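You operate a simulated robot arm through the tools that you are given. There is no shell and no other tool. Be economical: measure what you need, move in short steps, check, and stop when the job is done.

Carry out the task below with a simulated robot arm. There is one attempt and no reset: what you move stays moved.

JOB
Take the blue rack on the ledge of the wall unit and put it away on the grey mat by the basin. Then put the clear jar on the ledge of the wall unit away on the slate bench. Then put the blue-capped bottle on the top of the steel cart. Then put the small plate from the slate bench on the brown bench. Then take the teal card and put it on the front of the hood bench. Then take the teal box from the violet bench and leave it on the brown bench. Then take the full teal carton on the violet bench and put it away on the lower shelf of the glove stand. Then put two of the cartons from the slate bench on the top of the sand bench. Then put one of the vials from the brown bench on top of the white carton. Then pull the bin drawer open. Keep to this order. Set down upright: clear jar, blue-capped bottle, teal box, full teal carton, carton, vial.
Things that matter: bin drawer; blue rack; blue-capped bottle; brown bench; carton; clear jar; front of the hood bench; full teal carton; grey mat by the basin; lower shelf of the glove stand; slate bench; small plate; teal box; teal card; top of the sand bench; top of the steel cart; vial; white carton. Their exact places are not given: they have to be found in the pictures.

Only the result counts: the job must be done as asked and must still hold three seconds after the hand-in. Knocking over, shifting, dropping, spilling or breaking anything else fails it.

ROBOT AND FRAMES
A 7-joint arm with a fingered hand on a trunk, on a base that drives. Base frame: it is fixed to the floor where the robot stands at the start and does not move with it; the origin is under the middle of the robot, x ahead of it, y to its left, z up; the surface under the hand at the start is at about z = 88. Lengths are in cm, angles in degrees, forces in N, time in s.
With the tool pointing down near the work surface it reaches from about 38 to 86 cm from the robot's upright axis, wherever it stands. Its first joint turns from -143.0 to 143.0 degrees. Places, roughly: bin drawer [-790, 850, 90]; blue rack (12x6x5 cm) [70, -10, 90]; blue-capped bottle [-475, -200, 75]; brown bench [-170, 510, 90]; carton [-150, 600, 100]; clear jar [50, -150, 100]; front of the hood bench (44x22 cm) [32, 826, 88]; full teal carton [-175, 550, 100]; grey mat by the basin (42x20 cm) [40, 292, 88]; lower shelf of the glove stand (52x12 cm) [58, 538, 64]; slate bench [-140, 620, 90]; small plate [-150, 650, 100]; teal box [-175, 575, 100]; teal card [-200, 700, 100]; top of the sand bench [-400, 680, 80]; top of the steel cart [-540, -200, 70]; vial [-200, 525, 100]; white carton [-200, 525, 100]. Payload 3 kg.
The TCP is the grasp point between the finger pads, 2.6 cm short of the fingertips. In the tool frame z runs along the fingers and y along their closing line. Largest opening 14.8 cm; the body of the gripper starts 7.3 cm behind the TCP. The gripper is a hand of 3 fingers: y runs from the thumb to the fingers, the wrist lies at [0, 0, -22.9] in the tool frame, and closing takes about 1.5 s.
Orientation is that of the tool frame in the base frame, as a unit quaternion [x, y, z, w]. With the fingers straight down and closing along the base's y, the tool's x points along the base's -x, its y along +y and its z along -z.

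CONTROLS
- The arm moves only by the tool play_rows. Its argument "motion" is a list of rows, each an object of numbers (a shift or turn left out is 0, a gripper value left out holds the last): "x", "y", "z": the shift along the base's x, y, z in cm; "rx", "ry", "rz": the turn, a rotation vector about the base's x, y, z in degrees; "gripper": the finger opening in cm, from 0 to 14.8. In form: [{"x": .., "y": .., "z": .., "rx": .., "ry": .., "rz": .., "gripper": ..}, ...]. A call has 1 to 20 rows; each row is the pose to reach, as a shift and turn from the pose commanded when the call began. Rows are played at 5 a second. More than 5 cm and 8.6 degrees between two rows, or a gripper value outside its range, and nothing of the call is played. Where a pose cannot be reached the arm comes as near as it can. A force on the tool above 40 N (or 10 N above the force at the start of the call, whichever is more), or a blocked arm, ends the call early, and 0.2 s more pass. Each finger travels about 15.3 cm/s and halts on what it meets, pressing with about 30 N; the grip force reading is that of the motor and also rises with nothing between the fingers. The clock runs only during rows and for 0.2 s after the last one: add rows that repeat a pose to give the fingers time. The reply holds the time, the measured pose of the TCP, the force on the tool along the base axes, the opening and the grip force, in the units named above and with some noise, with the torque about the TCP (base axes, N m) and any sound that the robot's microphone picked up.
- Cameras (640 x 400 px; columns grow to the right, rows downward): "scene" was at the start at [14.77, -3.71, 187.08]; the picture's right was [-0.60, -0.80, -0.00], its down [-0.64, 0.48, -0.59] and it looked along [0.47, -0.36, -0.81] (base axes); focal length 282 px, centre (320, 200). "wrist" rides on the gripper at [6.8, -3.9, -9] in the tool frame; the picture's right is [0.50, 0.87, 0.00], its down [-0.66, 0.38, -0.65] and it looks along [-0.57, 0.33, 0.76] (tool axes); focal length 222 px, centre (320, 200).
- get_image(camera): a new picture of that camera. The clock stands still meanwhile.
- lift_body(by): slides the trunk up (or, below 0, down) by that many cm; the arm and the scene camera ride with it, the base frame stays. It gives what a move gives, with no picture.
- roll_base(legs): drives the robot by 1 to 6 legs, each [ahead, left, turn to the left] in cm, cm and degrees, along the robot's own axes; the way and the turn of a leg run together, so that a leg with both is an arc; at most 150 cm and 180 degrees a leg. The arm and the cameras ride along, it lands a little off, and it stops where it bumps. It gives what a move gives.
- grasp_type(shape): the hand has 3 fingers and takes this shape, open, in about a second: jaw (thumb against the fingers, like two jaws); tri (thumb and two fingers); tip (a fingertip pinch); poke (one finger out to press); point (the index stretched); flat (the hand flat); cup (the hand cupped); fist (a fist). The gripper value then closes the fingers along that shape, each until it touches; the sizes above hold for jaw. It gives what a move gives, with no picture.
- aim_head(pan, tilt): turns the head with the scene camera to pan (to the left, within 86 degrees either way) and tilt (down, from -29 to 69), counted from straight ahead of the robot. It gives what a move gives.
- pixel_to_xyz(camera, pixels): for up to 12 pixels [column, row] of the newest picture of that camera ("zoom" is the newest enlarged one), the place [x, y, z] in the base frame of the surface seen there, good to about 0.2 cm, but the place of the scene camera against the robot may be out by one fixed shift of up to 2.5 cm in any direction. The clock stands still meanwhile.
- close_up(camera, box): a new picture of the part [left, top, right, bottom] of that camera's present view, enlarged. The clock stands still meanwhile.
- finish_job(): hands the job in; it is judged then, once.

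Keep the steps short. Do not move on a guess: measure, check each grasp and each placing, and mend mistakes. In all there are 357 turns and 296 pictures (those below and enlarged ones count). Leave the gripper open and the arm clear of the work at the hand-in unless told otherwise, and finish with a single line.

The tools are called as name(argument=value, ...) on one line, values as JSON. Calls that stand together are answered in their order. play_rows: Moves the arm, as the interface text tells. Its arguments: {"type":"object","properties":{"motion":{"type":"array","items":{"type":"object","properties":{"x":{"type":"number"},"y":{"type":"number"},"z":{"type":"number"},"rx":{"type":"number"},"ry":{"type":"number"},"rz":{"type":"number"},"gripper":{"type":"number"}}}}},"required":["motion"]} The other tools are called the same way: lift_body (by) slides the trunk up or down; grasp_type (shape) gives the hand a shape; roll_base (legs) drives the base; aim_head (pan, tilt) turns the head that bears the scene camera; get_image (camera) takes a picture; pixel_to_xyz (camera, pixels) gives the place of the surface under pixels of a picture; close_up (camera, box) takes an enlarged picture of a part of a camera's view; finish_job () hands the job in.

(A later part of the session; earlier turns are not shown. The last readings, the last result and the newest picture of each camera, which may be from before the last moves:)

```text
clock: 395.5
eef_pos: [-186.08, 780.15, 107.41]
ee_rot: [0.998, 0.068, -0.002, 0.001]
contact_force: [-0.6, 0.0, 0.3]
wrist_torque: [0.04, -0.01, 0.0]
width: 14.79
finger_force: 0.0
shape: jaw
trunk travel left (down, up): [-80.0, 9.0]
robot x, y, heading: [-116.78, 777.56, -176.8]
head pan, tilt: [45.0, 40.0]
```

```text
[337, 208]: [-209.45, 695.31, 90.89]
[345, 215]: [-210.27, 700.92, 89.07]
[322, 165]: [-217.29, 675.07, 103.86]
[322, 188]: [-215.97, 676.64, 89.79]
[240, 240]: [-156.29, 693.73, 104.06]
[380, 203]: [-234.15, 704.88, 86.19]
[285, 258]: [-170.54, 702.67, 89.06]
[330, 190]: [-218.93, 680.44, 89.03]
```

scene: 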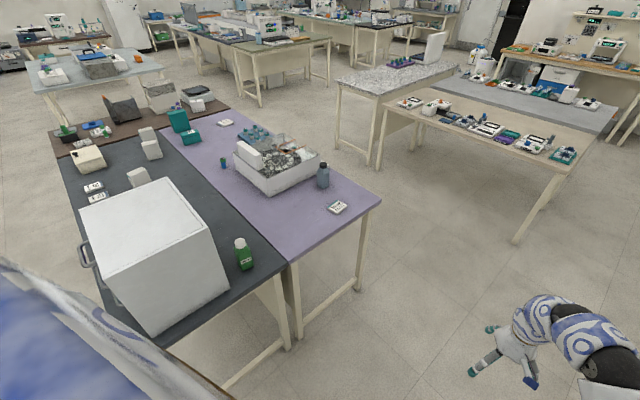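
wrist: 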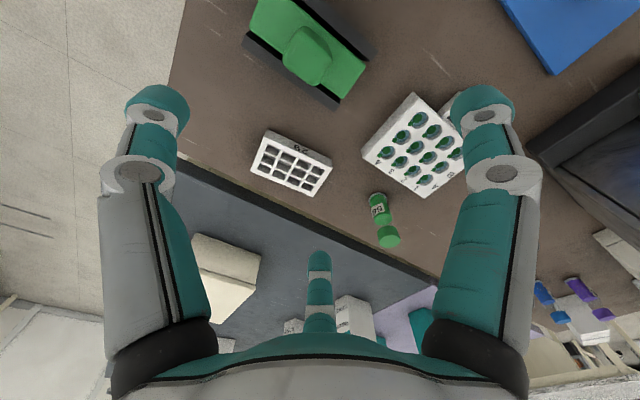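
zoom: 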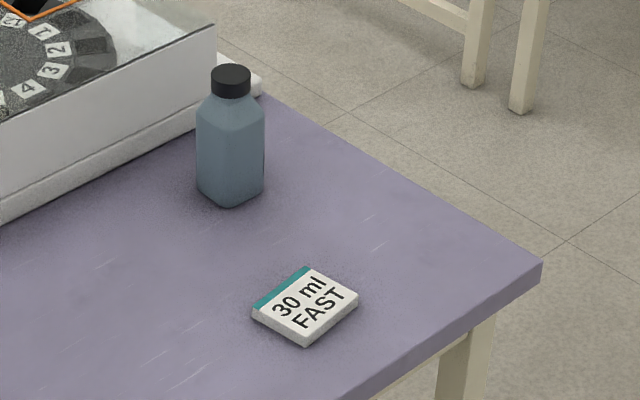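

The card (white with a teal band, "30 ml FAST") is at (-209.5,695). Drive ahead 90 and turn left to face it (south).

roll_base(legs=[[90, 0, 0], [0, 0, 86.8]])

aim_head(pan=0, tilt=50)

get_image(camera="scene")

get_image(camera="wrist")

```text
clock: 404.0
eef_pos: [-213.86, 702.85, 107.56]
ee_rot: [0.678, 0.735, -0.002, 0.001]
contact_force: [0.0, 0.1, -0.3]
wrist_torque: [0.03, 0.04, 0.0]
width: 14.78
finger_force: 0.0
shape: jaw
trunk travel left (down, up): [-80.0, 9.0]
robot x, y, heading: [-207.96, 771.75, -89.8]
head pan, tilt: [45.0, 40.0]
```

```text
clock: 405.1
eef_pos: [-213.93, 702.81, 107.45]
ee_rot: [0.678, 0.735, -0.001, 0.002]
contact_force: [-0.1, 0.1, -0.7]
wrist_torque: [-0.01, -0.01, -0.02]
width: 14.8
finger_force: 0.0
shape: jaw
trunk travel left (down, up): [-80.0, 9.0]
robot x, y, heading: [-207.71, 771.75, -89.9]
head pan, tilt: [0.0, 50.0]
```

```text
187 pictures are left
```

scene: 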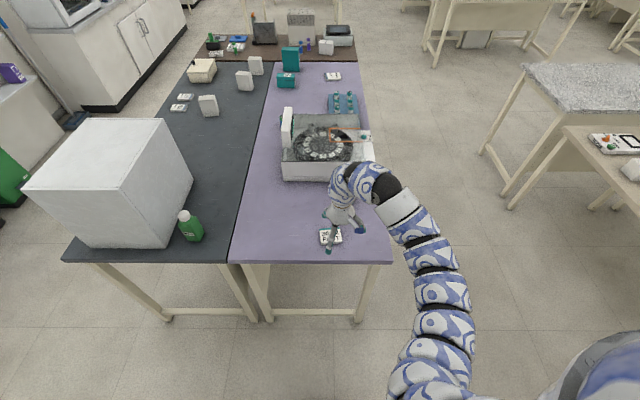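

```text
186 pictures are left
```

wrist: 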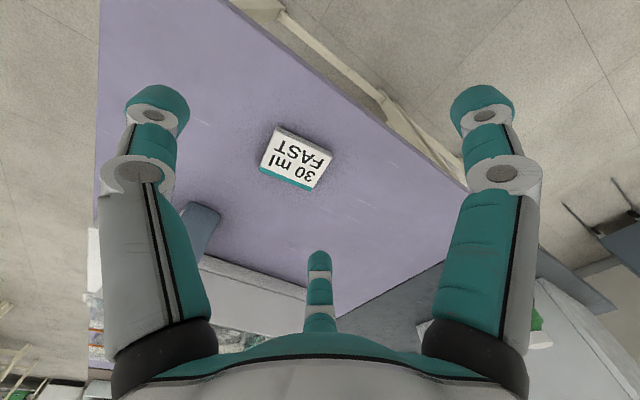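

pixel_to_xyz(camera="wrist", pixels=[[278, 127], [331, 151], [316, 188], [260, 170], [297, 157], [200, 205], [215, 240], [230, 280], [240, 190]])

close_up(camera="wrist", box=[230, 110, 350, 200])

```text
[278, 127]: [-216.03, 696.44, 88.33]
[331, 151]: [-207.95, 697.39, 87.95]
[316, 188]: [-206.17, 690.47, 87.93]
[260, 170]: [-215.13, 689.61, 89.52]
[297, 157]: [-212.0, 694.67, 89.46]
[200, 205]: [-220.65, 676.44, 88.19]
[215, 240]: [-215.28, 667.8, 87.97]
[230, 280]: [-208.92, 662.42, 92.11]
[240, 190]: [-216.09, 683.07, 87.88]
```

```text
4.44 times, centred on (290, 155) of wrist
```

zoom: 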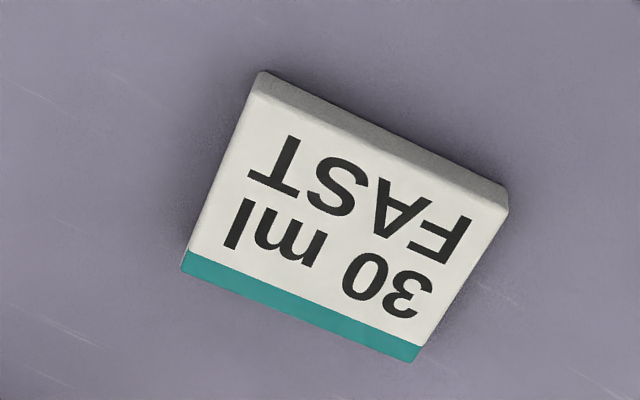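

pixel_to_xyz(camera="zoom", pixels=[[255, 95], [500, 208], [415, 355], [187, 260], [340, 215], [265, 75], [507, 190]])

```text
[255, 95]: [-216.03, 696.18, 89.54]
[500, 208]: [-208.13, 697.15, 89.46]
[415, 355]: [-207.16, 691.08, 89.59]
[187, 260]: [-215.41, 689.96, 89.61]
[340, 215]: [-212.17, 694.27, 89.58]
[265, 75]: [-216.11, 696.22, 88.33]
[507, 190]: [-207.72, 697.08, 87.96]
```

Card centre (-211.7, 693.6), top 89.55, 8×6×1.6 cm. Move over it, down to TCP 90.8.

play_rows(motion=[{"x": 1.1, "y": -4.6, "rz": 2.4}, {"x": 2.2, "y": -9.2, "z": -1, "rz": 2.4}, {"x": 2.2, "y": -9.2, "z": -5, "rz": 2.4}, {"x": 2.2, "y": -9.2, "z": -9, "rz": 2.4}, {"x": 2.2, "y": -9.2, "z": -13, "rz": 2.4}, {"x": 2.2, "y": -9.2, "z": -15.5, "rz": 2.4}, {"x": 2.2, "y": -9.2, "z": -16.6, "rz": 2.4}, {"x": 2.2, "y": -9.2, "z": -16.6, "rz": 2.4}])

get_image(camera="wrist")

```text
clock: 406.9
eef_pos: [-211.58, 693.49, 90.86]
ee_rot: [0.662, 0.75, -0.002, 0.002]
contact_force: [0.6, -0.4, 0.2]
wrist_torque: [0.0, 0.02, 0.0]
width: 14.79
finger_force: 0.1
shape: jaw
trunk travel left (down, up): [-80.0, 9.0]
robot x, y, heading: [-207.99, 771.65, -89.8]
head pan, tilt: [0.0, 50.0]
```

```text
184 pictures are left
```

wrist: 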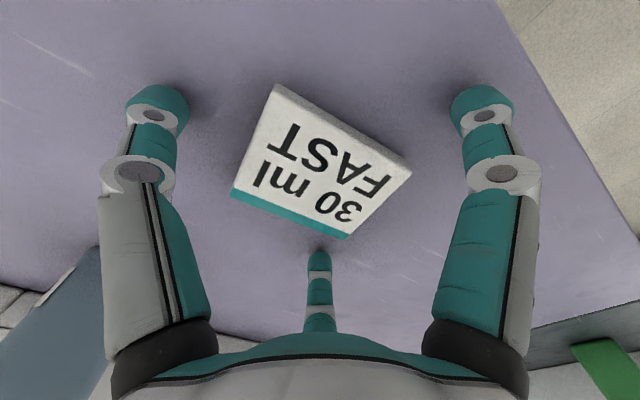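

Centred. Close and look.

play_rows(motion=[{"z": -0.1, "gripper": 12}, {"z": -0.1, "gripper": 10}, {"z": -0.1, "gripper": 8}, {"z": -0.1, "gripper": 6}, {"z": -0.1, "gripper": 4}, {"z": -0.1, "gripper": 3}, {"z": -0.1, "gripper": 3}, {"z": -0.1, "gripper": 3}, {"z": -0.1, "gripper": 3}])

get_image(camera="wrist")

```text
clock: 408.9
eef_pos: [-211.6, 693.49, 90.86]
ee_rot: [0.662, 0.749, -0.002, 0.001]
contact_force: [0.5, 0.5, -0.1]
wrist_torque: [-0.03, -0.05, 0.02]
width: 7.29
finger_force: 30.2
shape: jaw
trunk travel left (down, up): [-80.0, 9.0]
robot x, y, heading: [-207.67, 771.82, -89.7]
head pan, tilt: [0.0, 50.0]
```

```text
183 pictures are left
```

wrist: 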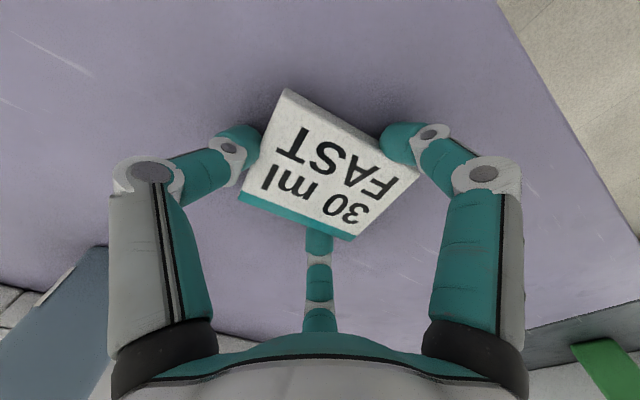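

Three-point grip at 7.3 cm. Lift and check.

play_rows(motion=[{"z": 1}, {"z": 3}, {"z": 6}, {"z": 10}, {"z": 14}, {"z": 16}, {"z": 16}])

get_image(camera="wrist")

```text
clock: 410.5
eef_pos: [-211.43, 693.23, 106.86]
ee_rot: [0.662, 0.75, -0.001, 0.002]
contact_force: [0.1, 0.3, -1.0]
wrist_torque: [0.02, 0.0, 0.01]
width: 7.24
finger_force: 29.9
shape: jaw
trunk travel left (down, up): [-80.0, 9.0]
robot x, y, heading: [-207.69, 771.66, -89.9]
head pan, tilt: [0.0, 50.0]
```

```text
182 pictures are left
```

wrist: 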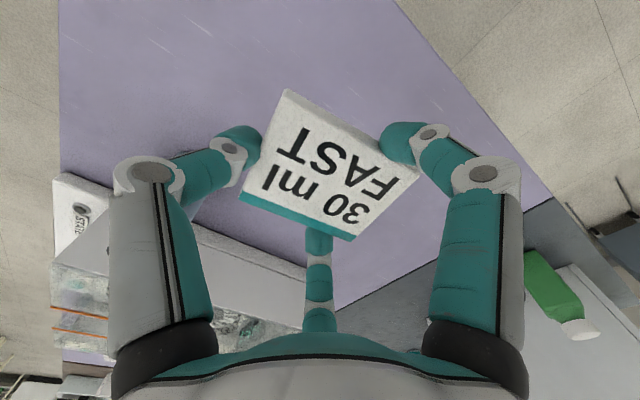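

Held. Now to the hood bench: back off 25, turn to face east, and drive 140.

roll_base(legs=[[-28, 0, 0], [0, 0, 90], [125, 22, 0]])

aim_head(pan=0, tilt=35)

get_image(camera="scene")

```text
clock: 422.2
eef_pos: [-4.23, 812.45, 106.76]
ee_rot: [-0.042, 0.999, 0.0, 0.001]
contact_force: [0.5, -0.3, -1.5]
wrist_torque: [-0.01, 0.01, -0.03]
width: 7.21
finger_force: 29.9
shape: jaw
trunk travel left (down, up): [-80.0, 9.0]
robot x, y, heading: [-82.47, 818.94, -2.1]
head pan, tilt: [0.0, 50.0]
```

```text
clock: 423.0
eef_pos: [-4.23, 812.42, 106.73]
ee_rot: [-0.042, 0.999, 0.0, 0.001]
contact_force: [-0.6, 0.3, -0.8]
wrist_torque: [-0.03, -0.02, 0.01]
width: 7.2
finger_force: 29.9
shape: jaw
trunk travel left (down, up): [-80.0, 9.0]
robot x, y, heading: [-82.72, 819.47, -2.1]
head pan, tilt: [0.0, 35.0]
```

```text
181 pictures are left
```

scene: 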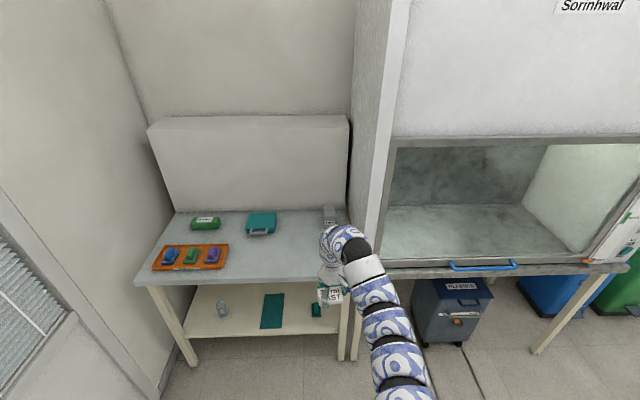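

pixel_to_xyz(camera="scene", pixels=[[137, 285], [325, 272], [180, 215], [240, 250], [300, 250], [300, 215], [260, 222], [205, 222], [225, 258], [370, 262], [440, 268], [450, 220]])

close_up(camera="scene", box=[120, 190, 400, 350])

get_image(camera="wrist")

```text
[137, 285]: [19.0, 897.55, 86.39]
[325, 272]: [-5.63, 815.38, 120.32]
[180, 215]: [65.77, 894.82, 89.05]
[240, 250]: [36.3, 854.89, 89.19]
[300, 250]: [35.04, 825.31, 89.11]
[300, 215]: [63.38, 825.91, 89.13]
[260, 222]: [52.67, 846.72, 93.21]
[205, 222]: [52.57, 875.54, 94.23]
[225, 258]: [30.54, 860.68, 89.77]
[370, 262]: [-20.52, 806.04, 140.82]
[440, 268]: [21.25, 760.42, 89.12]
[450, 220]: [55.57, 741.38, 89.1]
```

```text
2.29 times, centred on (260, 270) of scene
```

zoom: 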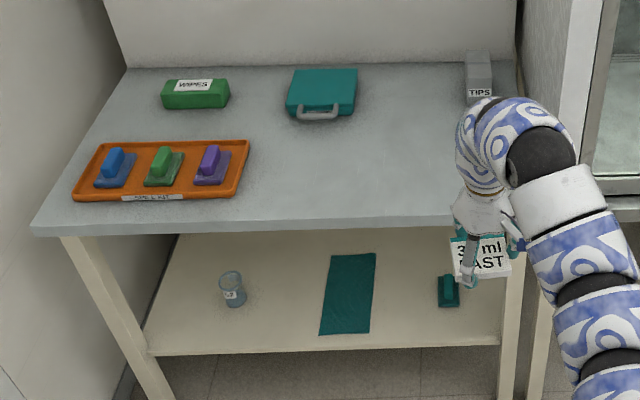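

```text
179 pictures are left
```

wrist: 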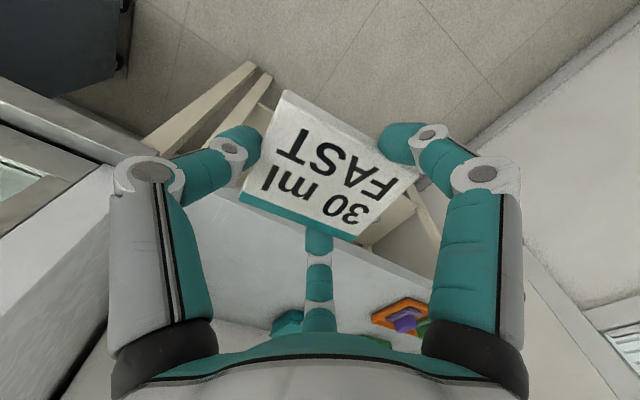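

The grey bench beside the hood; free front-right region around (32,828). Drive ahead 36, left 18.

roll_base(legs=[[0, 18, 2.1], [36, 0, 0]])

get_image(camera="wrist")

close_up(camera="scene", box=[180, 170, 480, 350])

```text
clock: 426.4
eef_pos: [33.08, 831.86, 106.71]
ee_rot: [-0.053, 0.999, 0.001, 0.001]
contact_force: [-0.5, -0.5, 0.0]
wrist_torque: [-0.02, 0.04, 0.0]
width: 7.21
finger_force: 29.7
shape: jaw
trunk travel left (down, up): [-80.0, 9.0]
robot x, y, heading: [-45.39, 836.72, -0.8]
head pan, tilt: [0.0, 35.0]
```

```text
178 pictures are left
```

wrist: 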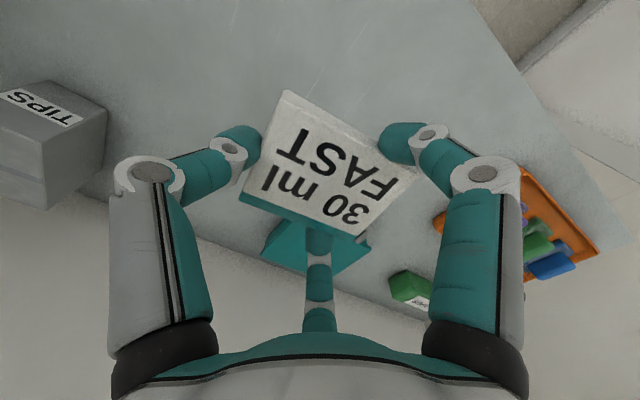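

```text
2.13 times, centred on (330, 260) of scene
```

zoom: 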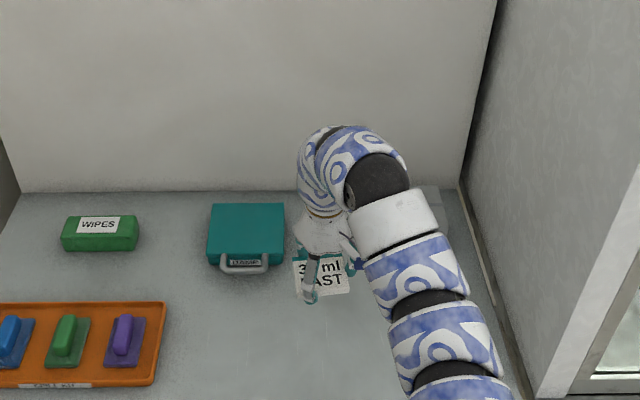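

pixel_to_xyz(camera="wrist", pixels=[[330, 60], [430, 80], [270, 255], [340, 270], [440, 220], [210, 80]])

play_rows(motion=[{"x": -1, "y": -2, "z": -4}, {"x": -1, "y": -2, "z": -8}, {"x": -1, "y": -2, "z": -12}, {"x": -1, "y": -2, "z": -14.5}, {"x": -1, "y": -2, "z": -14.5}])

```text
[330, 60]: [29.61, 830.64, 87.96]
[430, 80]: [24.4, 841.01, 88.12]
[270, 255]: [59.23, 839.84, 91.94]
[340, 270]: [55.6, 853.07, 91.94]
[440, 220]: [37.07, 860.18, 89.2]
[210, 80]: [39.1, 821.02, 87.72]
```

```text
clock: 427.6
eef_pos: [32.06, 830.01, 92.38]
ee_rot: [-0.054, 0.999, 0.0, 0.001]
contact_force: [-0.5, 0.1, -1.2]
wrist_torque: [0.0, -0.03, -0.01]
width: 7.14
finger_force: 29.9
shape: jaw
trunk travel left (down, up): [-80.0, 9.0]
robot x, y, heading: [-45.39, 836.73, -0.7]
head pan, tilt: [0.0, 35.0]
```

Lower the last 1.5 cm and release.

play_rows(motion=[{"z": -0.7}, {"z": -1.2}, {"z": -1.5}, {"z": -1.5}, {"z": -1.5, "gripper": 8.2}, {"z": -1.5, "gripper": 10}, {"z": -1.5, "gripper": 13}, {"z": -1.5, "gripper": 14.8}, {"z": -1.5, "gripper": 14.8}, {"z": 3}, {"z": 7}, {"z": 11}, {"z": 15}, {"z": 15}])

get_image(camera="wrist")

```text
clock: 430.6
eef_pos: [31.88, 829.76, 107.24]
ee_rot: [-0.053, 0.999, 0.0, 0.001]
contact_force: [0.7, 0.3, 0.4]
wrist_torque: [-0.05, -0.01, 0.03]
width: 14.8
finger_force: 0.2
shape: jaw
trunk travel left (down, up): [-80.0, 9.0]
robot x, y, heading: [-45.33, 836.47, -0.6]
head pan, tilt: [0.0, 35.0]
```

```text
176 pictures are left
```

wrist: 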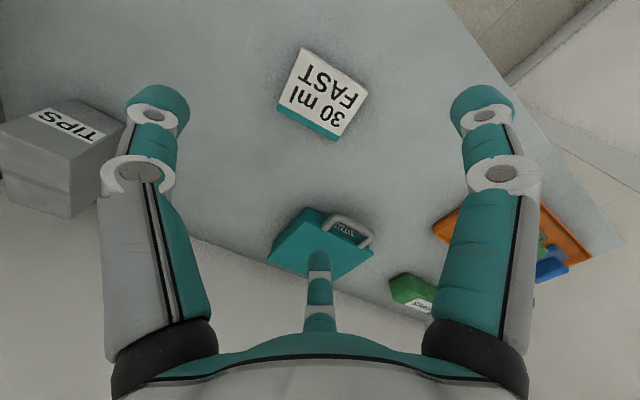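

The card is placed. Next: the teal box on the violet bench; I'll go around to its west side still facing east: right 46, then back 230.

roll_base(legs=[[-15, 0, 0.6], [-31, -46, 0], [-92, 0, 0], [-92, 0, 0]])

aim_head(pan=-70, tilt=30)

get_image(camera="scene")

```text
clock: 443.7
eef_pos: [-199.25, 786.97, 107.33]
ee_rot: [-0.069, 0.998, 0.0, 0.002]
contact_force: [0.6, -0.4, 0.1]
wrist_torque: [-0.03, 0.02, -0.01]
width: 14.78
finger_force: 0.1
shape: jaw
trunk travel left (down, up): [-80.0, 9.0]
robot x, y, heading: [-276.77, 791.28, 1.1]
head pan, tilt: [0.0, 35.0]
```

```text
clock: 445.1
eef_pos: [-199.28, 786.96, 107.28]
ee_rot: [-0.069, 0.998, 0.001, 0.002]
contact_force: [0.1, 0.2, 0.1]
wrist_torque: [0.01, 0.01, 0.0]
width: 14.78
finger_force: 0.0
shape: jaw
trunk travel left (down, up): [-80.0, 9.0]
robot x, y, heading: [-276.65, 791.37, 0.9]
head pan, tilt: [-70.0, 30.0]
```

```text
175 pictures are left
```

scene: 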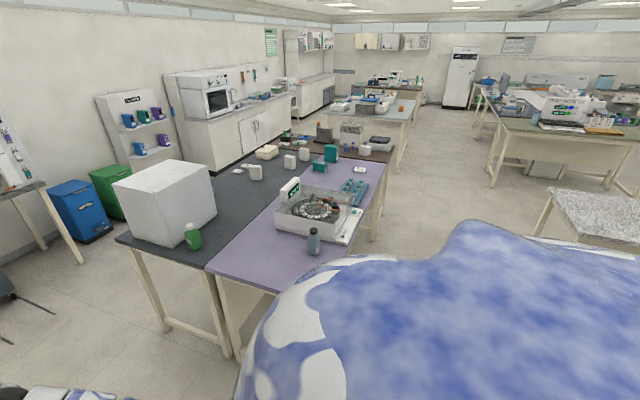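

pixel_to_xyz(camera="scene", pixels=[[555, 195], [545, 230], [590, 235], [495, 180], [320, 168], [330, 152], [360, 168], [385, 165], [355, 190], [370, 240], [140, 122], [160, 150]])

close_up(camera="scene", box=[230, 120, 420, 240])

```text
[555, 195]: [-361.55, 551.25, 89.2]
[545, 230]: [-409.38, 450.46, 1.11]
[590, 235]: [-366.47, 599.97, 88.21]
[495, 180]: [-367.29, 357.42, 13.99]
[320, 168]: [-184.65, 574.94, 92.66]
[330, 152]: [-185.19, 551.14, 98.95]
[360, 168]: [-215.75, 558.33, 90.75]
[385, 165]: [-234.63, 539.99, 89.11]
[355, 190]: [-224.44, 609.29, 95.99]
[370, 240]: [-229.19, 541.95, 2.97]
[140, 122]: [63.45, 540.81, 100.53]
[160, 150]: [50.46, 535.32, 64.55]
```

```text
3.33 times, centred on (325, 180) of scene
```

zoom: 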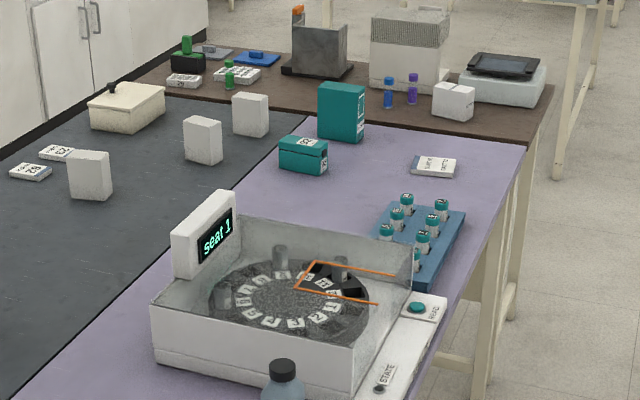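

Teal box (label 26) is at about (-184,574), teal carton (-185,551), west bench edge x≈-234. Retract the arm, back 20, roll right (south) to y≈574.

play_rows(motion=[{"x": -4.5}, {"x": -9}, {"x": -13.5}, {"x": -18}, {"x": -22}, {"x": -25}])

roll_base(legs=[[-20, 0, -0.9], [0, -109, 0], [0, -109, 0]])

aim_head(pan=0, tilt=45)

get_image(camera="scene")

```text
clock: 446.5
eef_pos: [-224.05, 786.89, 107.51]
ee_rot: [-0.069, 0.998, 0.0, 0.001]
contact_force: [0.2, -0.1, -0.2]
wrist_torque: [0.02, -0.01, 0.03]
width: 14.77
finger_force: 0.1
shape: jaw
trunk travel left (down, up): [-80.0, 9.0]
robot x, y, heading: [-276.85, 791.42, 1.5]
head pan, tilt: [-70.0, 30.0]
```

```text
clock: 458.5
eef_pos: [-239.69, 569.13, 107.5]
ee_rot: [-0.077, 0.997, 0.001, 0.001]
contact_force: [0.5, -0.5, -0.3]
wrist_torque: [-0.01, 0.02, 0.0]
width: 14.78
finger_force: 0.1
shape: jaw
trunk travel left (down, up): [-80.0, 9.0]
robot x, y, heading: [-292.6, 573.04, 2.0]
head pan, tilt: [-70.0, 30.0]
```

```text
clock: 459.9
eef_pos: [-239.62, 569.29, 107.53]
ee_rot: [-0.077, 0.997, 0.002, 0.003]
contact_force: [-0.1, 0.1, 0.2]
wrist_torque: [0.02, -0.02, -0.02]
width: 14.77
finger_force: 0.0
shape: jaw
trunk travel left (down, up): [-80.0, 9.0]
robot x, y, heading: [-292.64, 573.21, 2.2]
head pan, tilt: [0.0, 45.0]
```

```text
173 pictures are left
```

scene: 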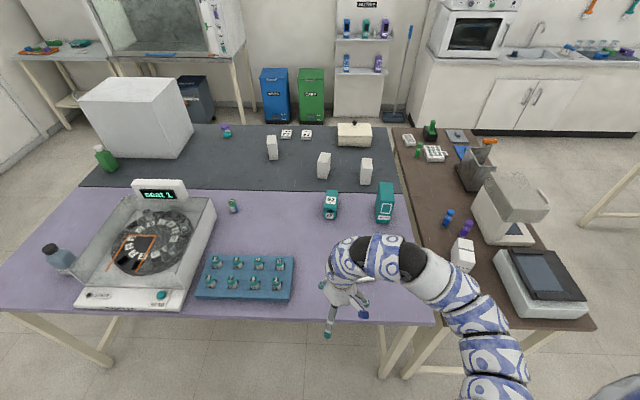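

pixel_to_xyz(camera="scene", pixels=[[331, 196], [331, 212], [384, 188], [384, 212], [325, 192], [338, 192], [365, 172], [323, 165], [435, 310], [448, 215], [466, 228], [462, 248]])

close_up(camera="scene", box=[290, 140, 430, 240])

```text
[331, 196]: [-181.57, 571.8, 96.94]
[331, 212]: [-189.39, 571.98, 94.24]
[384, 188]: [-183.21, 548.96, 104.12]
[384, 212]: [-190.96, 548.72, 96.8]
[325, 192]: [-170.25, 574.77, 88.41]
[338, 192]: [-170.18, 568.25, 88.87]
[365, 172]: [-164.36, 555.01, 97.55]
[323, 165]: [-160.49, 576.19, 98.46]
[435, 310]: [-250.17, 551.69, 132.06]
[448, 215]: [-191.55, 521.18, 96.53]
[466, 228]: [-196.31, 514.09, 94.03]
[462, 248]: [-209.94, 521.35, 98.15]
```

```text
4.00 times, centred on (360, 190) of scene
```

zoom: 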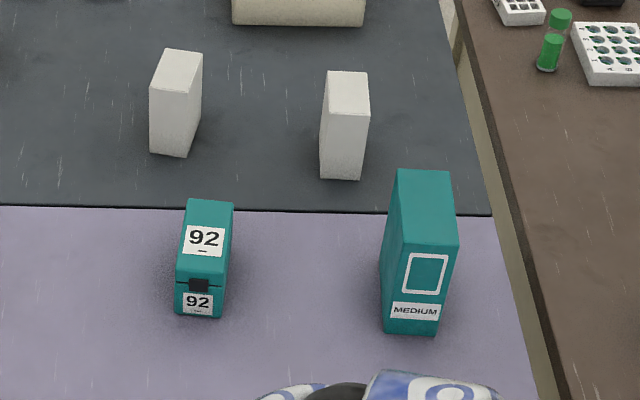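

Teal box: front face x≈-189, y 568–575, top ~96. I'll drive ahead 25 and turn the tool so the thumb meets its west end and the fingers its sides.

roll_base(legs=[[25, 0, -2]])

play_rows(motion=[{"rz": -8.4, "x": 2}, {"rz": -16.8, "x": 4}, {"rz": -25.2, "x": 6}, {"rz": -33.6, "x": 8}, {"rz": -42, "x": 10}, {"rz": -50.4, "x": 12}, {"rz": -58.8, "x": 14}, {"rz": -67.2, "x": 16}, {"rz": -75.6, "x": 18}, {"rz": -84, "x": 20}, {"rz": -92.4, "x": 22}, {"rz": -97, "x": 23}, {"rz": -97, "x": 23}])

get_image(camera="wrist")

```text
clock: 461.7
eef_pos: [-214.61, 567.35, 107.57]
ee_rot: [-0.056, 0.998, 0.001, 0.001]
contact_force: [0.5, 0.4, 0.2]
wrist_torque: [0.02, 0.04, 0.02]
width: 14.81
finger_force: 0.0
shape: jaw
trunk travel left (down, up): [-80.0, 9.0]
robot x, y, heading: [-267.19, 573.21, -0.7]
head pan, tilt: [0.0, 45.0]
```

```text
clock: 464.5
eef_pos: [-191.72, 567.15, 107.61]
ee_rot: [0.711, 0.703, -0.001, 0.001]
contact_force: [-0.6, 0.1, -0.8]
wrist_torque: [-0.01, 0.0, 0.01]
width: 14.79
finger_force: 0.1
shape: jaw
trunk travel left (down, up): [-80.0, 9.0]
robot x, y, heading: [-267.25, 573.32, -0.5]
head pan, tilt: [0.0, 45.0]
```

```text
171 pictures are left
```

wrist: 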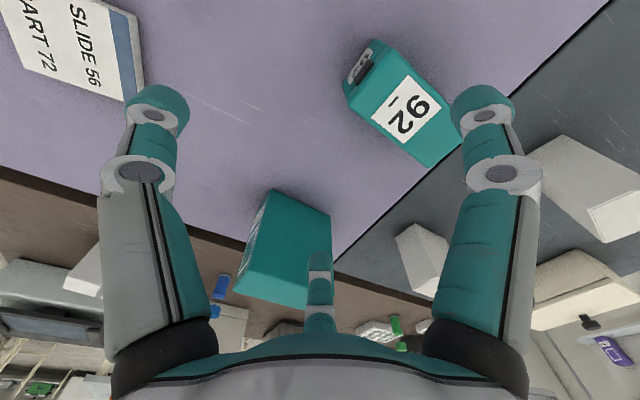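

pixel_to_xyz(camera="wrist", pixels=[[375, 40], [345, 95], [428, 166], [405, 70], [408, 108], [347, 75], [458, 145], [275, 192], [330, 215], [240, 290], [305, 305], [270, 240]])

close_up(camera="wrist", box=[320, 20, 480, 180])

```text
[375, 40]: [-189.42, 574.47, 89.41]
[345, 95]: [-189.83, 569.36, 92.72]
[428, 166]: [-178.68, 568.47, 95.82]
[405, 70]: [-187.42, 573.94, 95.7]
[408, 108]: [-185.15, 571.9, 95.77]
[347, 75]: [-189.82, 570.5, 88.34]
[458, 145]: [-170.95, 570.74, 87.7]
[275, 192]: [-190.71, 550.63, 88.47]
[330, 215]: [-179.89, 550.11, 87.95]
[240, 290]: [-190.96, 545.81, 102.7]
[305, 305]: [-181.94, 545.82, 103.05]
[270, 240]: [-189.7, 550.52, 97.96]
```

```text
2.50 times, centred on (400, 100) of wrist
```

zoom: 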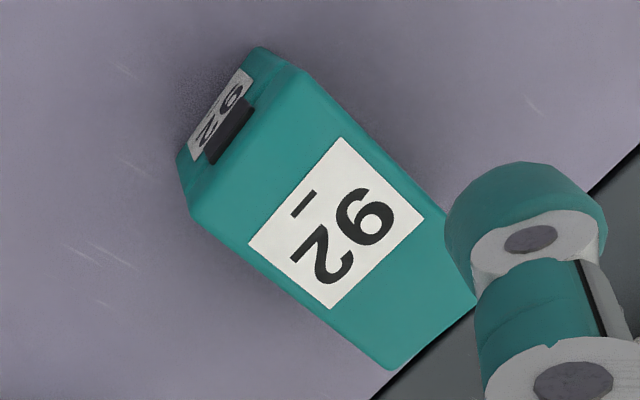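

Box: x -190..-178.5, y 568.4–574.5, top 95.8. TCP target (-185.5, 571.45, 92.5), turn -2.5°.

play_rows(motion=[{"x": 3, "y": 2.2, "rz": -2.5}, {"x": 6.2, "y": 4.3, "rz": -2.5}, {"x": 6.2, "y": 4.3, "z": -3, "rz": -2.5}, {"x": 6.2, "y": 4.3, "z": -6, "rz": -2.5}, {"x": 6.2, "y": 4.3, "z": -6, "rz": -2.5}])

get_image(camera="wrist")

```text
clock: 465.7
eef_pos: [-185.1, 571.68, 101.68]
ee_rot: [0.726, 0.688, 0.0, 0.002]
contact_force: [1.1, 0.5, 0.0]
wrist_torque: [0.03, 0.01, -0.01]
width: 14.78
finger_force: 0.0
shape: jaw
trunk travel left (down, up): [-80.0, 9.0]
robot x, y, heading: [-267.02, 573.33, -0.9]
head pan, tilt: [0.0, 45.0]
```

```text
169 pictures are left
```

wrist: 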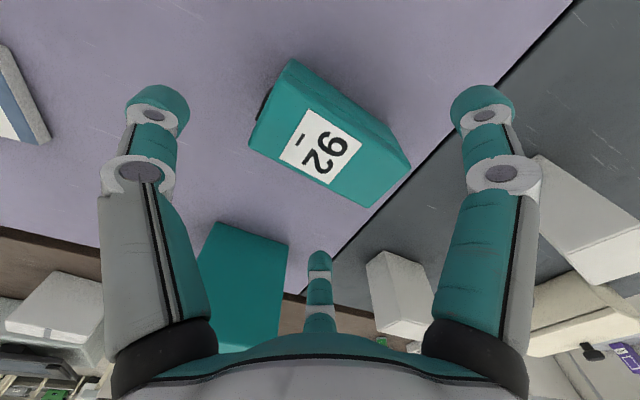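

play_rows(motion=[{"z": -3}, {"z": -6}, {"z": -8}, {"z": -9.2}, {"z": -9.2}, {"z": -9.2, "gripper": 12}, {"z": -9.2, "gripper": 10}, {"z": -9.2, "gripper": 8}, {"z": -9.2, "gripper": 6}, {"z": -9.2, "gripper": 4}, {"z": -9.2, "gripper": 3}, {"z": -9.2, "gripper": 3}, {"z": -9.2, "gripper": 3}, {"z": -9.2, "gripper": 3}])

get_image(camera="wrist")

```text
clock: 468.7
eef_pos: [-185.39, 571.48, 92.35]
ee_rot: [0.726, 0.688, -0.001, 0.001]
contact_force: [0.6, -0.5, 0.2]
wrist_torque: [0.02, 0.05, 0.03]
width: 5.66
finger_force: 30.2
shape: jaw
trunk travel left (down, up): [-80.0, 9.0]
robot x, y, heading: [-267.14, 573.24, -0.5]
head pan, tilt: [0.0, 45.0]
```

```text
168 pictures are left
```

wrist: 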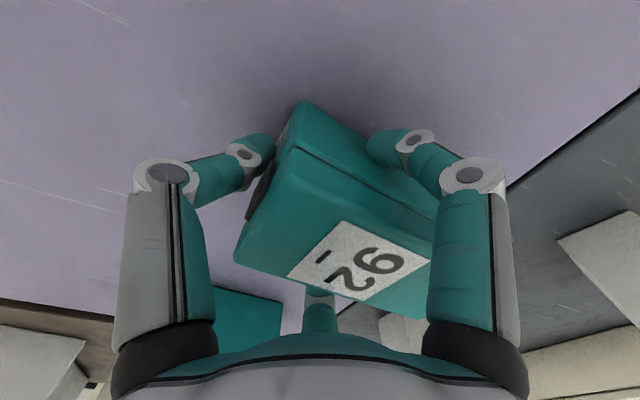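

Gripped. Lift and check level.

play_rows(motion=[{"z": 1}, {"z": 3}, {"z": 6}, {"z": 9}, {"z": 12}, {"z": 14}, {"z": 14}])

get_image(camera="wrist")

get_image(camera="scene")

```text
clock: 470.3
eef_pos: [-185.55, 571.68, 106.25]
ee_rot: [0.726, 0.688, -0.001, 0.002]
contact_force: [0.5, -1.2, -1.9]
wrist_torque: [-0.01, 0.1, 0.02]
width: 5.61
finger_force: 30.3
shape: jaw
trunk travel left (down, up): [-80.0, 9.0]
robot x, y, heading: [-267.05, 573.4, -0.3]
head pan, tilt: [0.0, 45.0]
```

```text
167 pictures are left
```

wrist: 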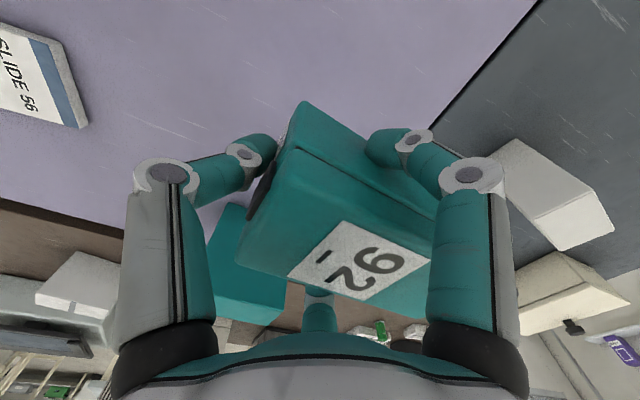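

```text
166 pictures are left
```

scene: 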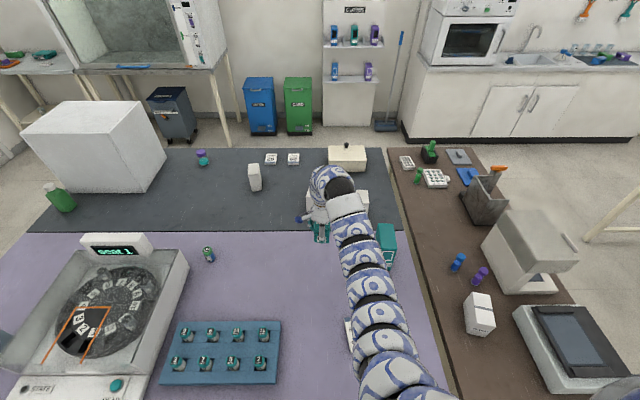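

Held level. Target: strip at the back of the brown bench between blue vial and steel hopper. Measuring it.

close_up(camera="scene", box=[390, 140, 590, 300])

pixel_to_xyz(camera="scene", pixels=[[462, 195], [470, 215], [480, 222], [428, 230], [440, 250], [430, 200], [415, 175], [490, 172], [484, 245], [457, 270], [460, 258], [420, 230]])

```text
2.50 times, centred on (490, 220) of scene
```

zoom: 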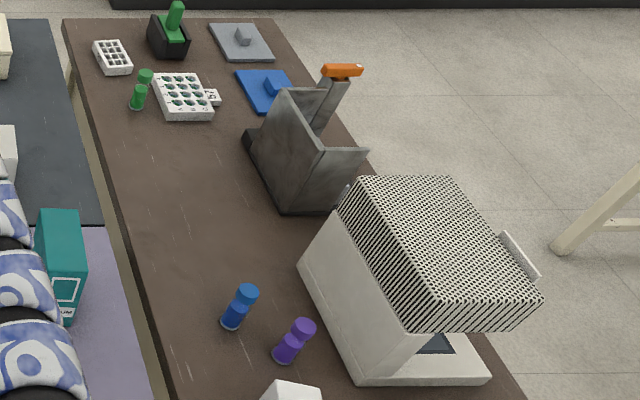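

```text
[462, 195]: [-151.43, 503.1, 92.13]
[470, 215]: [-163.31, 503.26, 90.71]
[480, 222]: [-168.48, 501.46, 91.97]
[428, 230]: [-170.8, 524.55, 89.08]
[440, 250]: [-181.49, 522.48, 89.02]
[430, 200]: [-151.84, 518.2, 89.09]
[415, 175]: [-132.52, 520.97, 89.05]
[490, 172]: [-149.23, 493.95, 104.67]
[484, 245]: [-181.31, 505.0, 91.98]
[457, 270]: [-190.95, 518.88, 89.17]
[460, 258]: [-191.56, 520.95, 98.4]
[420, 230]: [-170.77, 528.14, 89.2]
```

The strip y 505–531, x -187..-150 is free; hopper top ~104, so I need height. Retract, back off, raise the trunk 9, and go round to the south side.

play_rows(motion=[{"x": -4.5}, {"x": -9}, {"x": -13.5}, {"x": -18}, {"x": -22.5}, {"x": -27}, {"x": -27}])

roll_base(legs=[[-29, 0, 0], [0, -80, 0], [0, -78, 0], [0, 0, 90]])

lift_body(by=9)

get_image(camera="wrist")

```text
clock: 471.9
eef_pos: [-212.6, 571.65, 106.26]
ee_rot: [0.727, 0.687, -0.001, 0.002]
contact_force: [-0.8, 0.4, -2.4]
wrist_torque: [0.02, 0.03, 0.03]
width: 5.55
finger_force: 30.0
shape: jaw
trunk travel left (down, up): [-80.0, 9.0]
robot x, y, heading: [-267.43, 573.33, -0.7]
head pan, tilt: [0.0, 45.0]
```

```text
clock: 485.4
eef_pos: [-296.16, 470.9, 106.27]
ee_rot: [-0.001, 1.0, -0.001, 0.002]
contact_force: [0.0, 0.7, -1.9]
wrist_torque: [-0.09, -0.01, -0.01]
width: 5.52
finger_force: 29.7
shape: jaw
trunk travel left (down, up): [-80.0, 9.0]
robot x, y, heading: [-294.84, 416.41, 92.8]
head pan, tilt: [0.0, 45.0]
```

```text
clock: 486.7
eef_pos: [-296.07, 470.95, 115.28]
ee_rot: [-0.001, 1.0, 0.0, 0.002]
contact_force: [-0.5, 0.2, -2.3]
wrist_torque: [-0.06, 0.0, -0.06]
width: 5.51
finger_force: 30.1
shape: jaw
trunk travel left (down, up): [-89.0, 0.0]
robot x, y, heading: [-294.67, 416.29, 92.6]
head pan, tilt: [0.0, 45.0]
```

```text
164 pictures are left
```

wrist: 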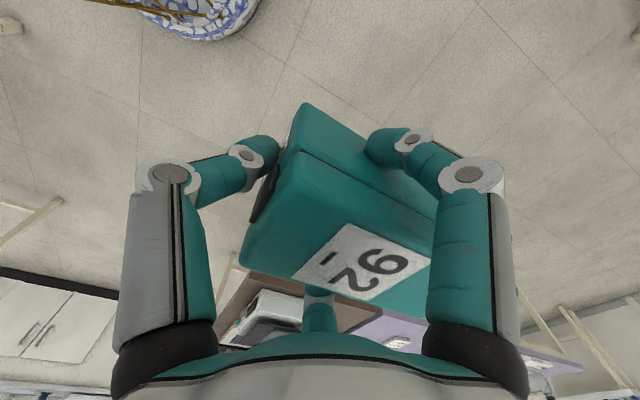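

Roll right 127 and straighten, then turn the tool +90° in free space.

roll_base(legs=[[0, -127, -2.7]])

play_rows(motion=[{"rz": 8.5}, {"rz": 17}, {"rz": 25.5}, {"rz": 34}, {"rz": 42.5}, {"rz": 51}, {"rz": 59.5}, {"rz": 68}, {"rz": 76.5}, {"rz": 85}, {"rz": 90}, {"rz": 90}])

get_image(camera="scene")

```text
clock: 493.1
eef_pos: [-164.61, 472.25, 115.22]
ee_rot: [0.035, 0.999, -0.001, 0.001]
contact_force: [0.0, 0.1, -2.8]
wrist_torque: [-0.09, 0.02, -0.02]
width: 5.5
finger_force: 29.4
shape: jaw
trunk travel left (down, up): [-89.0, 0.0]
robot x, y, heading: [-167.67, 417.52, 88.5]
head pan, tilt: [0.0, 45.0]
```

```text
clock: 495.7
eef_pos: [-164.64, 472.24, 115.25]
ee_rot: [-0.681, 0.732, 0.002, 0.0]
contact_force: [-0.1, 0.0, -3.3]
wrist_torque: [0.01, -0.06, -0.01]
width: 5.46
finger_force: 29.5
shape: jaw
trunk travel left (down, up): [-89.0, 0.0]
robot x, y, heading: [-167.26, 417.49, 88.3]
head pan, tilt: [0.0, 45.0]
```

```text
163 pictures are left
```

scene: 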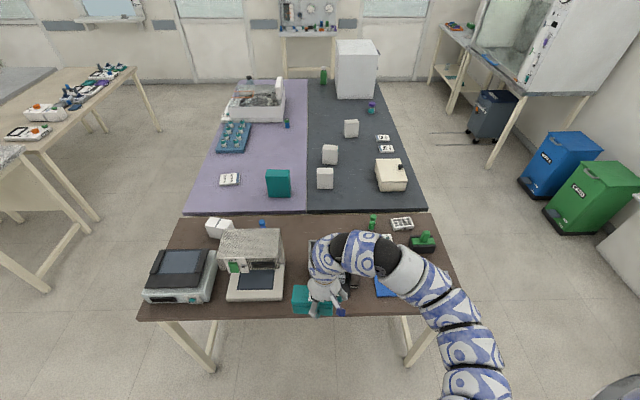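

Drive ahead 28, then arm forward 16.5 and -2 in x at this height.

roll_base(legs=[[28, 0, 1.5]])

play_rows(motion=[{"x": -0.5, "y": 4}, {"x": -1, "y": 8}, {"x": -1.5, "y": 12}, {"x": -2, "y": 16}, {"x": -2, "y": 17}, {"x": -2, "y": 17}])

get_image(camera="wrist")

get_image(camera="scene")

```text
clock: 497.7
eef_pos: [-165.54, 500.34, 115.26]
ee_rot: [-0.69, 0.724, 0.001, -0.001]
contact_force: [-0.4, 0.1, -2.0]
wrist_torque: [0.0, -0.06, 0.01]
width: 5.47
finger_force: 30.4
shape: jaw
trunk travel left (down, up): [-89.0, 0.0]
robot x, y, heading: [-166.84, 445.69, 90.2]
head pan, tilt: [0.0, 45.0]
```

```text
clock: 499.1
eef_pos: [-167.68, 517.47, 115.25]
ee_rot: [-0.69, 0.724, 0.001, 0.001]
contact_force: [-0.1, 0.0, -2.2]
wrist_torque: [0.0, -0.07, -0.02]
width: 5.46
finger_force: 30.0
shape: jaw
trunk travel left (down, up): [-89.0, 0.0]
robot x, y, heading: [-166.85, 445.82, 89.6]
head pan, tilt: [0.0, 45.0]
```

```text
162 pictures are left
```

wrist: 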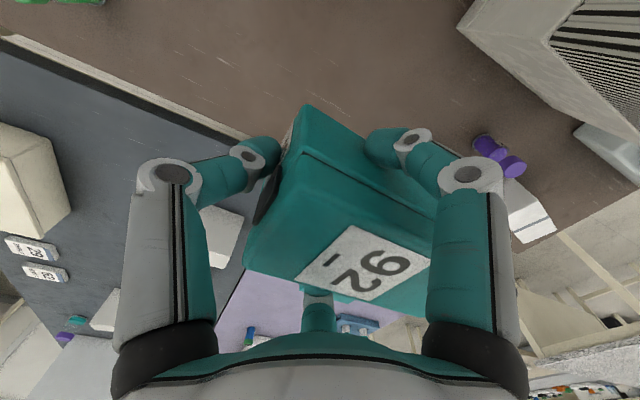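

```text
161 pictures are left
```

scene: 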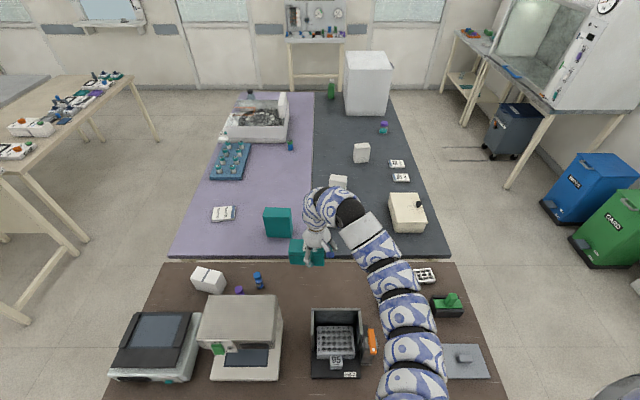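

Clear below. Lower 20 cm.

play_rows(motion=[{"z": -4}, {"z": -8}, {"z": -12}, {"z": -16}, {"z": -19}, {"z": -21}, {"z": -21}])

get_image(camera="wrist")

```text
clock: 500.7
eef_pos: [-167.57, 517.45, 94.06]
ee_rot: [-0.69, 0.724, 0.001, 0.001]
contact_force: [-0.6, 0.2, -2.1]
wrist_torque: [0.02, -0.07, -0.01]
width: 5.42
finger_force: 29.4
shape: jaw
trunk travel left (down, up): [-89.0, 0.0]
robot x, y, heading: [-166.8, 445.67, 89.9]
head pan, tilt: [0.0, 45.0]
```

```text
160 pictures are left
```

wrist: 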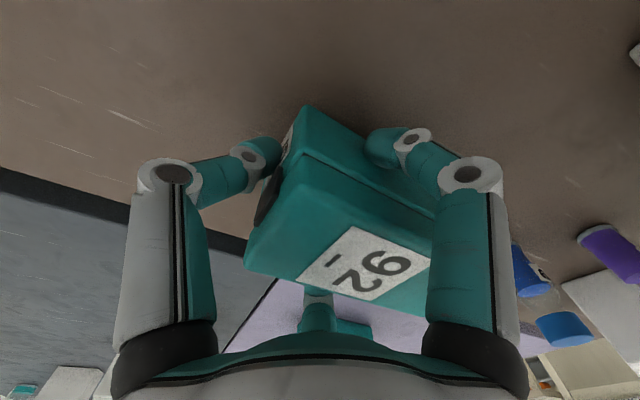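

play_rows(motion=[{"z": -0.6}, {"z": -1.1}, {"z": -1.5}, {"z": -1.7}, {"z": -1.7}, {"z": -1.7, "gripper": 6.5}, {"z": -1.7, "gripper": 8}, {"z": -1.7, "gripper": 11}, {"z": -1.7, "gripper": 14.8}, {"z": -1.7, "gripper": 14.8}])

get_image(camera="wrist")

```text
clock: 502.9
eef_pos: [-167.69, 517.22, 92.46]
ee_rot: [-0.69, 0.724, 0.002, 0.0]
contact_force: [-0.6, -0.3, -0.2]
wrist_torque: [0.03, 0.03, 0.01]
width: 14.79
finger_force: 0.0
shape: jaw
trunk travel left (down, up): [-89.0, 0.0]
robot x, y, heading: [-166.88, 445.53, 89.7]
head pan, tilt: [0.0, 45.0]
```

```text
159 pictures are left
```

wrist: 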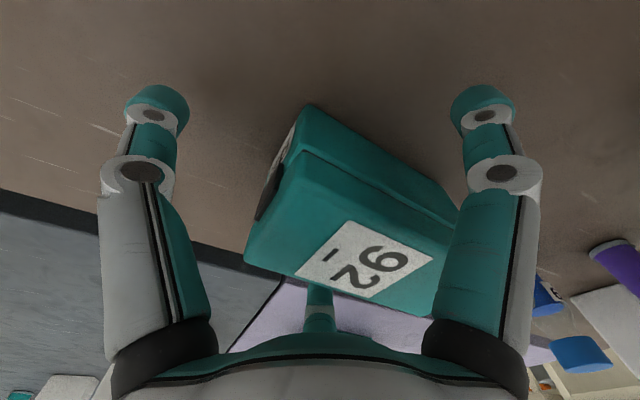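

Box stands flat. Rise straight up 22 and retract.

play_rows(motion=[{"z": 4}, {"z": 8}, {"z": 12}, {"z": 16}, {"z": 20}, {"z": 22.5}, {"y": -4, "z": 22.5}, {"y": -8, "z": 22.5}, {"y": -12, "z": 22.5}, {"y": -16, "z": 22.5}, {"y": -20, "z": 22.5}])

get_image(camera="scene")

```text
clock: 505.3
eef_pos: [-167.55, 497.29, 114.79]
ee_rot: [-0.69, 0.723, 0.002, 0.001]
contact_force: [0.0, 0.3, 0.1]
wrist_torque: [0.02, -0.01, 0.03]
width: 14.78
finger_force: 0.1
shape: jaw
trunk travel left (down, up): [-89.0, 0.0]
robot x, y, heading: [-166.88, 445.46, 90.2]
head pan, tilt: [0.0, 45.0]
```

```text
158 pictures are left
```

scene: 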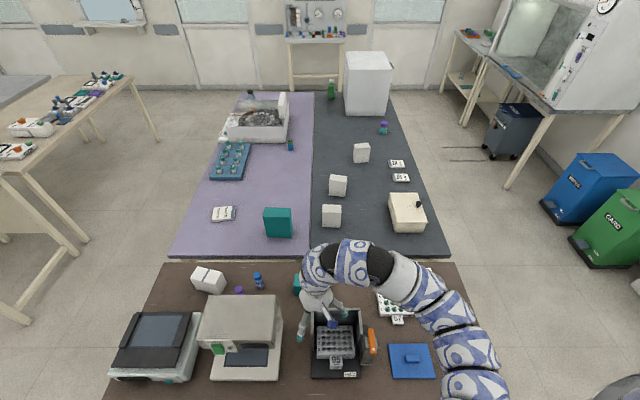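

Box placed. Next: the full teal carton must go onto a shelf under another shelf, so I need a horizontal grip. Return to the west aisle, facing east, and lower the trunk.

roll_base(legs=[[-30, 0, 0], [0, 128, 0], [0, 0, -90], [0, 132, 0]])

lift_body(by=-14)

get_image(camera="scene")

```text
clock: 523.4
eef_pos: [-236.83, 546.37, 114.77]
ee_rot: [0.054, 0.999, 0.0, 0.002]
contact_force: [-0.5, 0.4, 0.2]
wrist_torque: [-0.01, 0.02, -0.02]
width: 14.76
finger_force: 0.0
shape: jaw
trunk travel left (down, up): [-89.0, 0.0]
robot x, y, heading: [-288.75, 548.96, -3.7]
head pan, tilt: [0.0, 45.0]
```

```text
clock: 525.1
eef_pos: [-236.88, 546.4, 100.81]
ee_rot: [0.054, 0.999, 0.001, 0.001]
contact_force: [-0.5, 0.1, -0.8]
wrist_torque: [0.03, 0.0, -0.04]
width: 14.79
finger_force: 0.1
shape: jaw
trunk travel left (down, up): [-75.0, 14.0]
robot x, y, heading: [-288.61, 548.53, -3.7]
head pan, tilt: [0.0, 45.0]
```

```text
157 pictures are left
```

scene: 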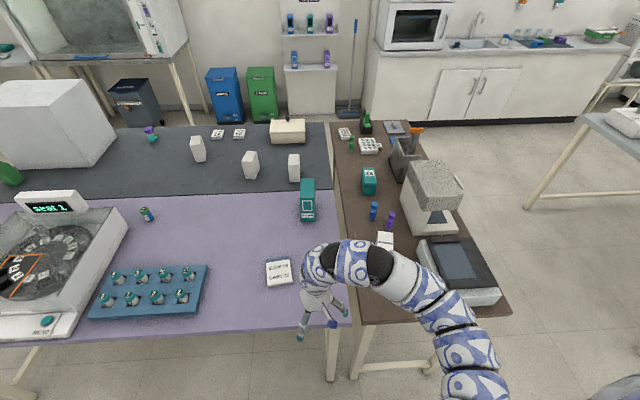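

Correct heading, back off 24, and extend the arm 26 while starting to yaw the tool.

roll_base(legs=[[-24, 0, 3.7]])

play_rows(motion=[{"x": 2.5, "rz": -8.5}, {"x": 5, "rz": -17}, {"x": 7.5, "rz": -25.5}, {"x": 10, "rz": -34}, {"x": 12.5, "rz": -42.5}, {"x": 15, "rz": -51}, {"x": 17.5, "rz": -59.5}, {"x": 20, "rz": -68}, {"x": 22, "rz": -76.5}, {"x": 22, "rz": -85}, {"x": 22, "rz": -90}, {"x": 22, "rz": -90}])

play_rows(motion=[{"rz": -8.5}, {"rz": -17}, {"rz": -25.5}, {"rz": -34}, {"rz": -42.5}, {"rz": -51}, {"rz": -59.5}, {"rz": -68}, {"rz": -76.5}, {"rz": -85}, {"rz": -90}, {"rz": -90}])

```text
clock: 526.9
eef_pos: [-261.16, 550.25, 100.88]
ee_rot: [0.023, 1.0, 0.001, 0.001]
contact_force: [-0.5, -0.1, 0.2]
wrist_torque: [0.0, 0.03, -0.01]
width: 14.78
finger_force: 0.0
shape: jaw
trunk travel left (down, up): [-75.0, 14.0]
robot x, y, heading: [-312.85, 549.27, 0.0]
head pan, tilt: [0.0, 45.0]
```

```text
clock: 529.5
eef_pos: [-239.08, 550.28, 100.79]
ee_rot: [0.723, 0.691, -0.002, 0.002]
contact_force: [0.3, -0.1, 0.1]
wrist_torque: [0.0, 0.01, 0.02]
width: 14.77
finger_force: 0.0
shape: jaw
trunk travel left (down, up): [-75.0, 14.0]
robot x, y, heading: [-312.95, 549.05, -0.1]
head pan, tilt: [0.0, 45.0]
```

```text
clock: 532.1
eef_pos: [-239.06, 550.32, 100.81]
ee_rot: [1.0, -0.023, -0.001, 0.0]
contact_force: [0.0, 0.1, 0.3]
wrist_torque: [0.02, 0.01, 0.0]
width: 14.82
finger_force: 0.0
shape: jaw
trunk travel left (down, up): [-75.0, 14.0]
robot x, y, heading: [-313.08, 549.01, 0.2]
head pan, tilt: [0.0, 45.0]
```

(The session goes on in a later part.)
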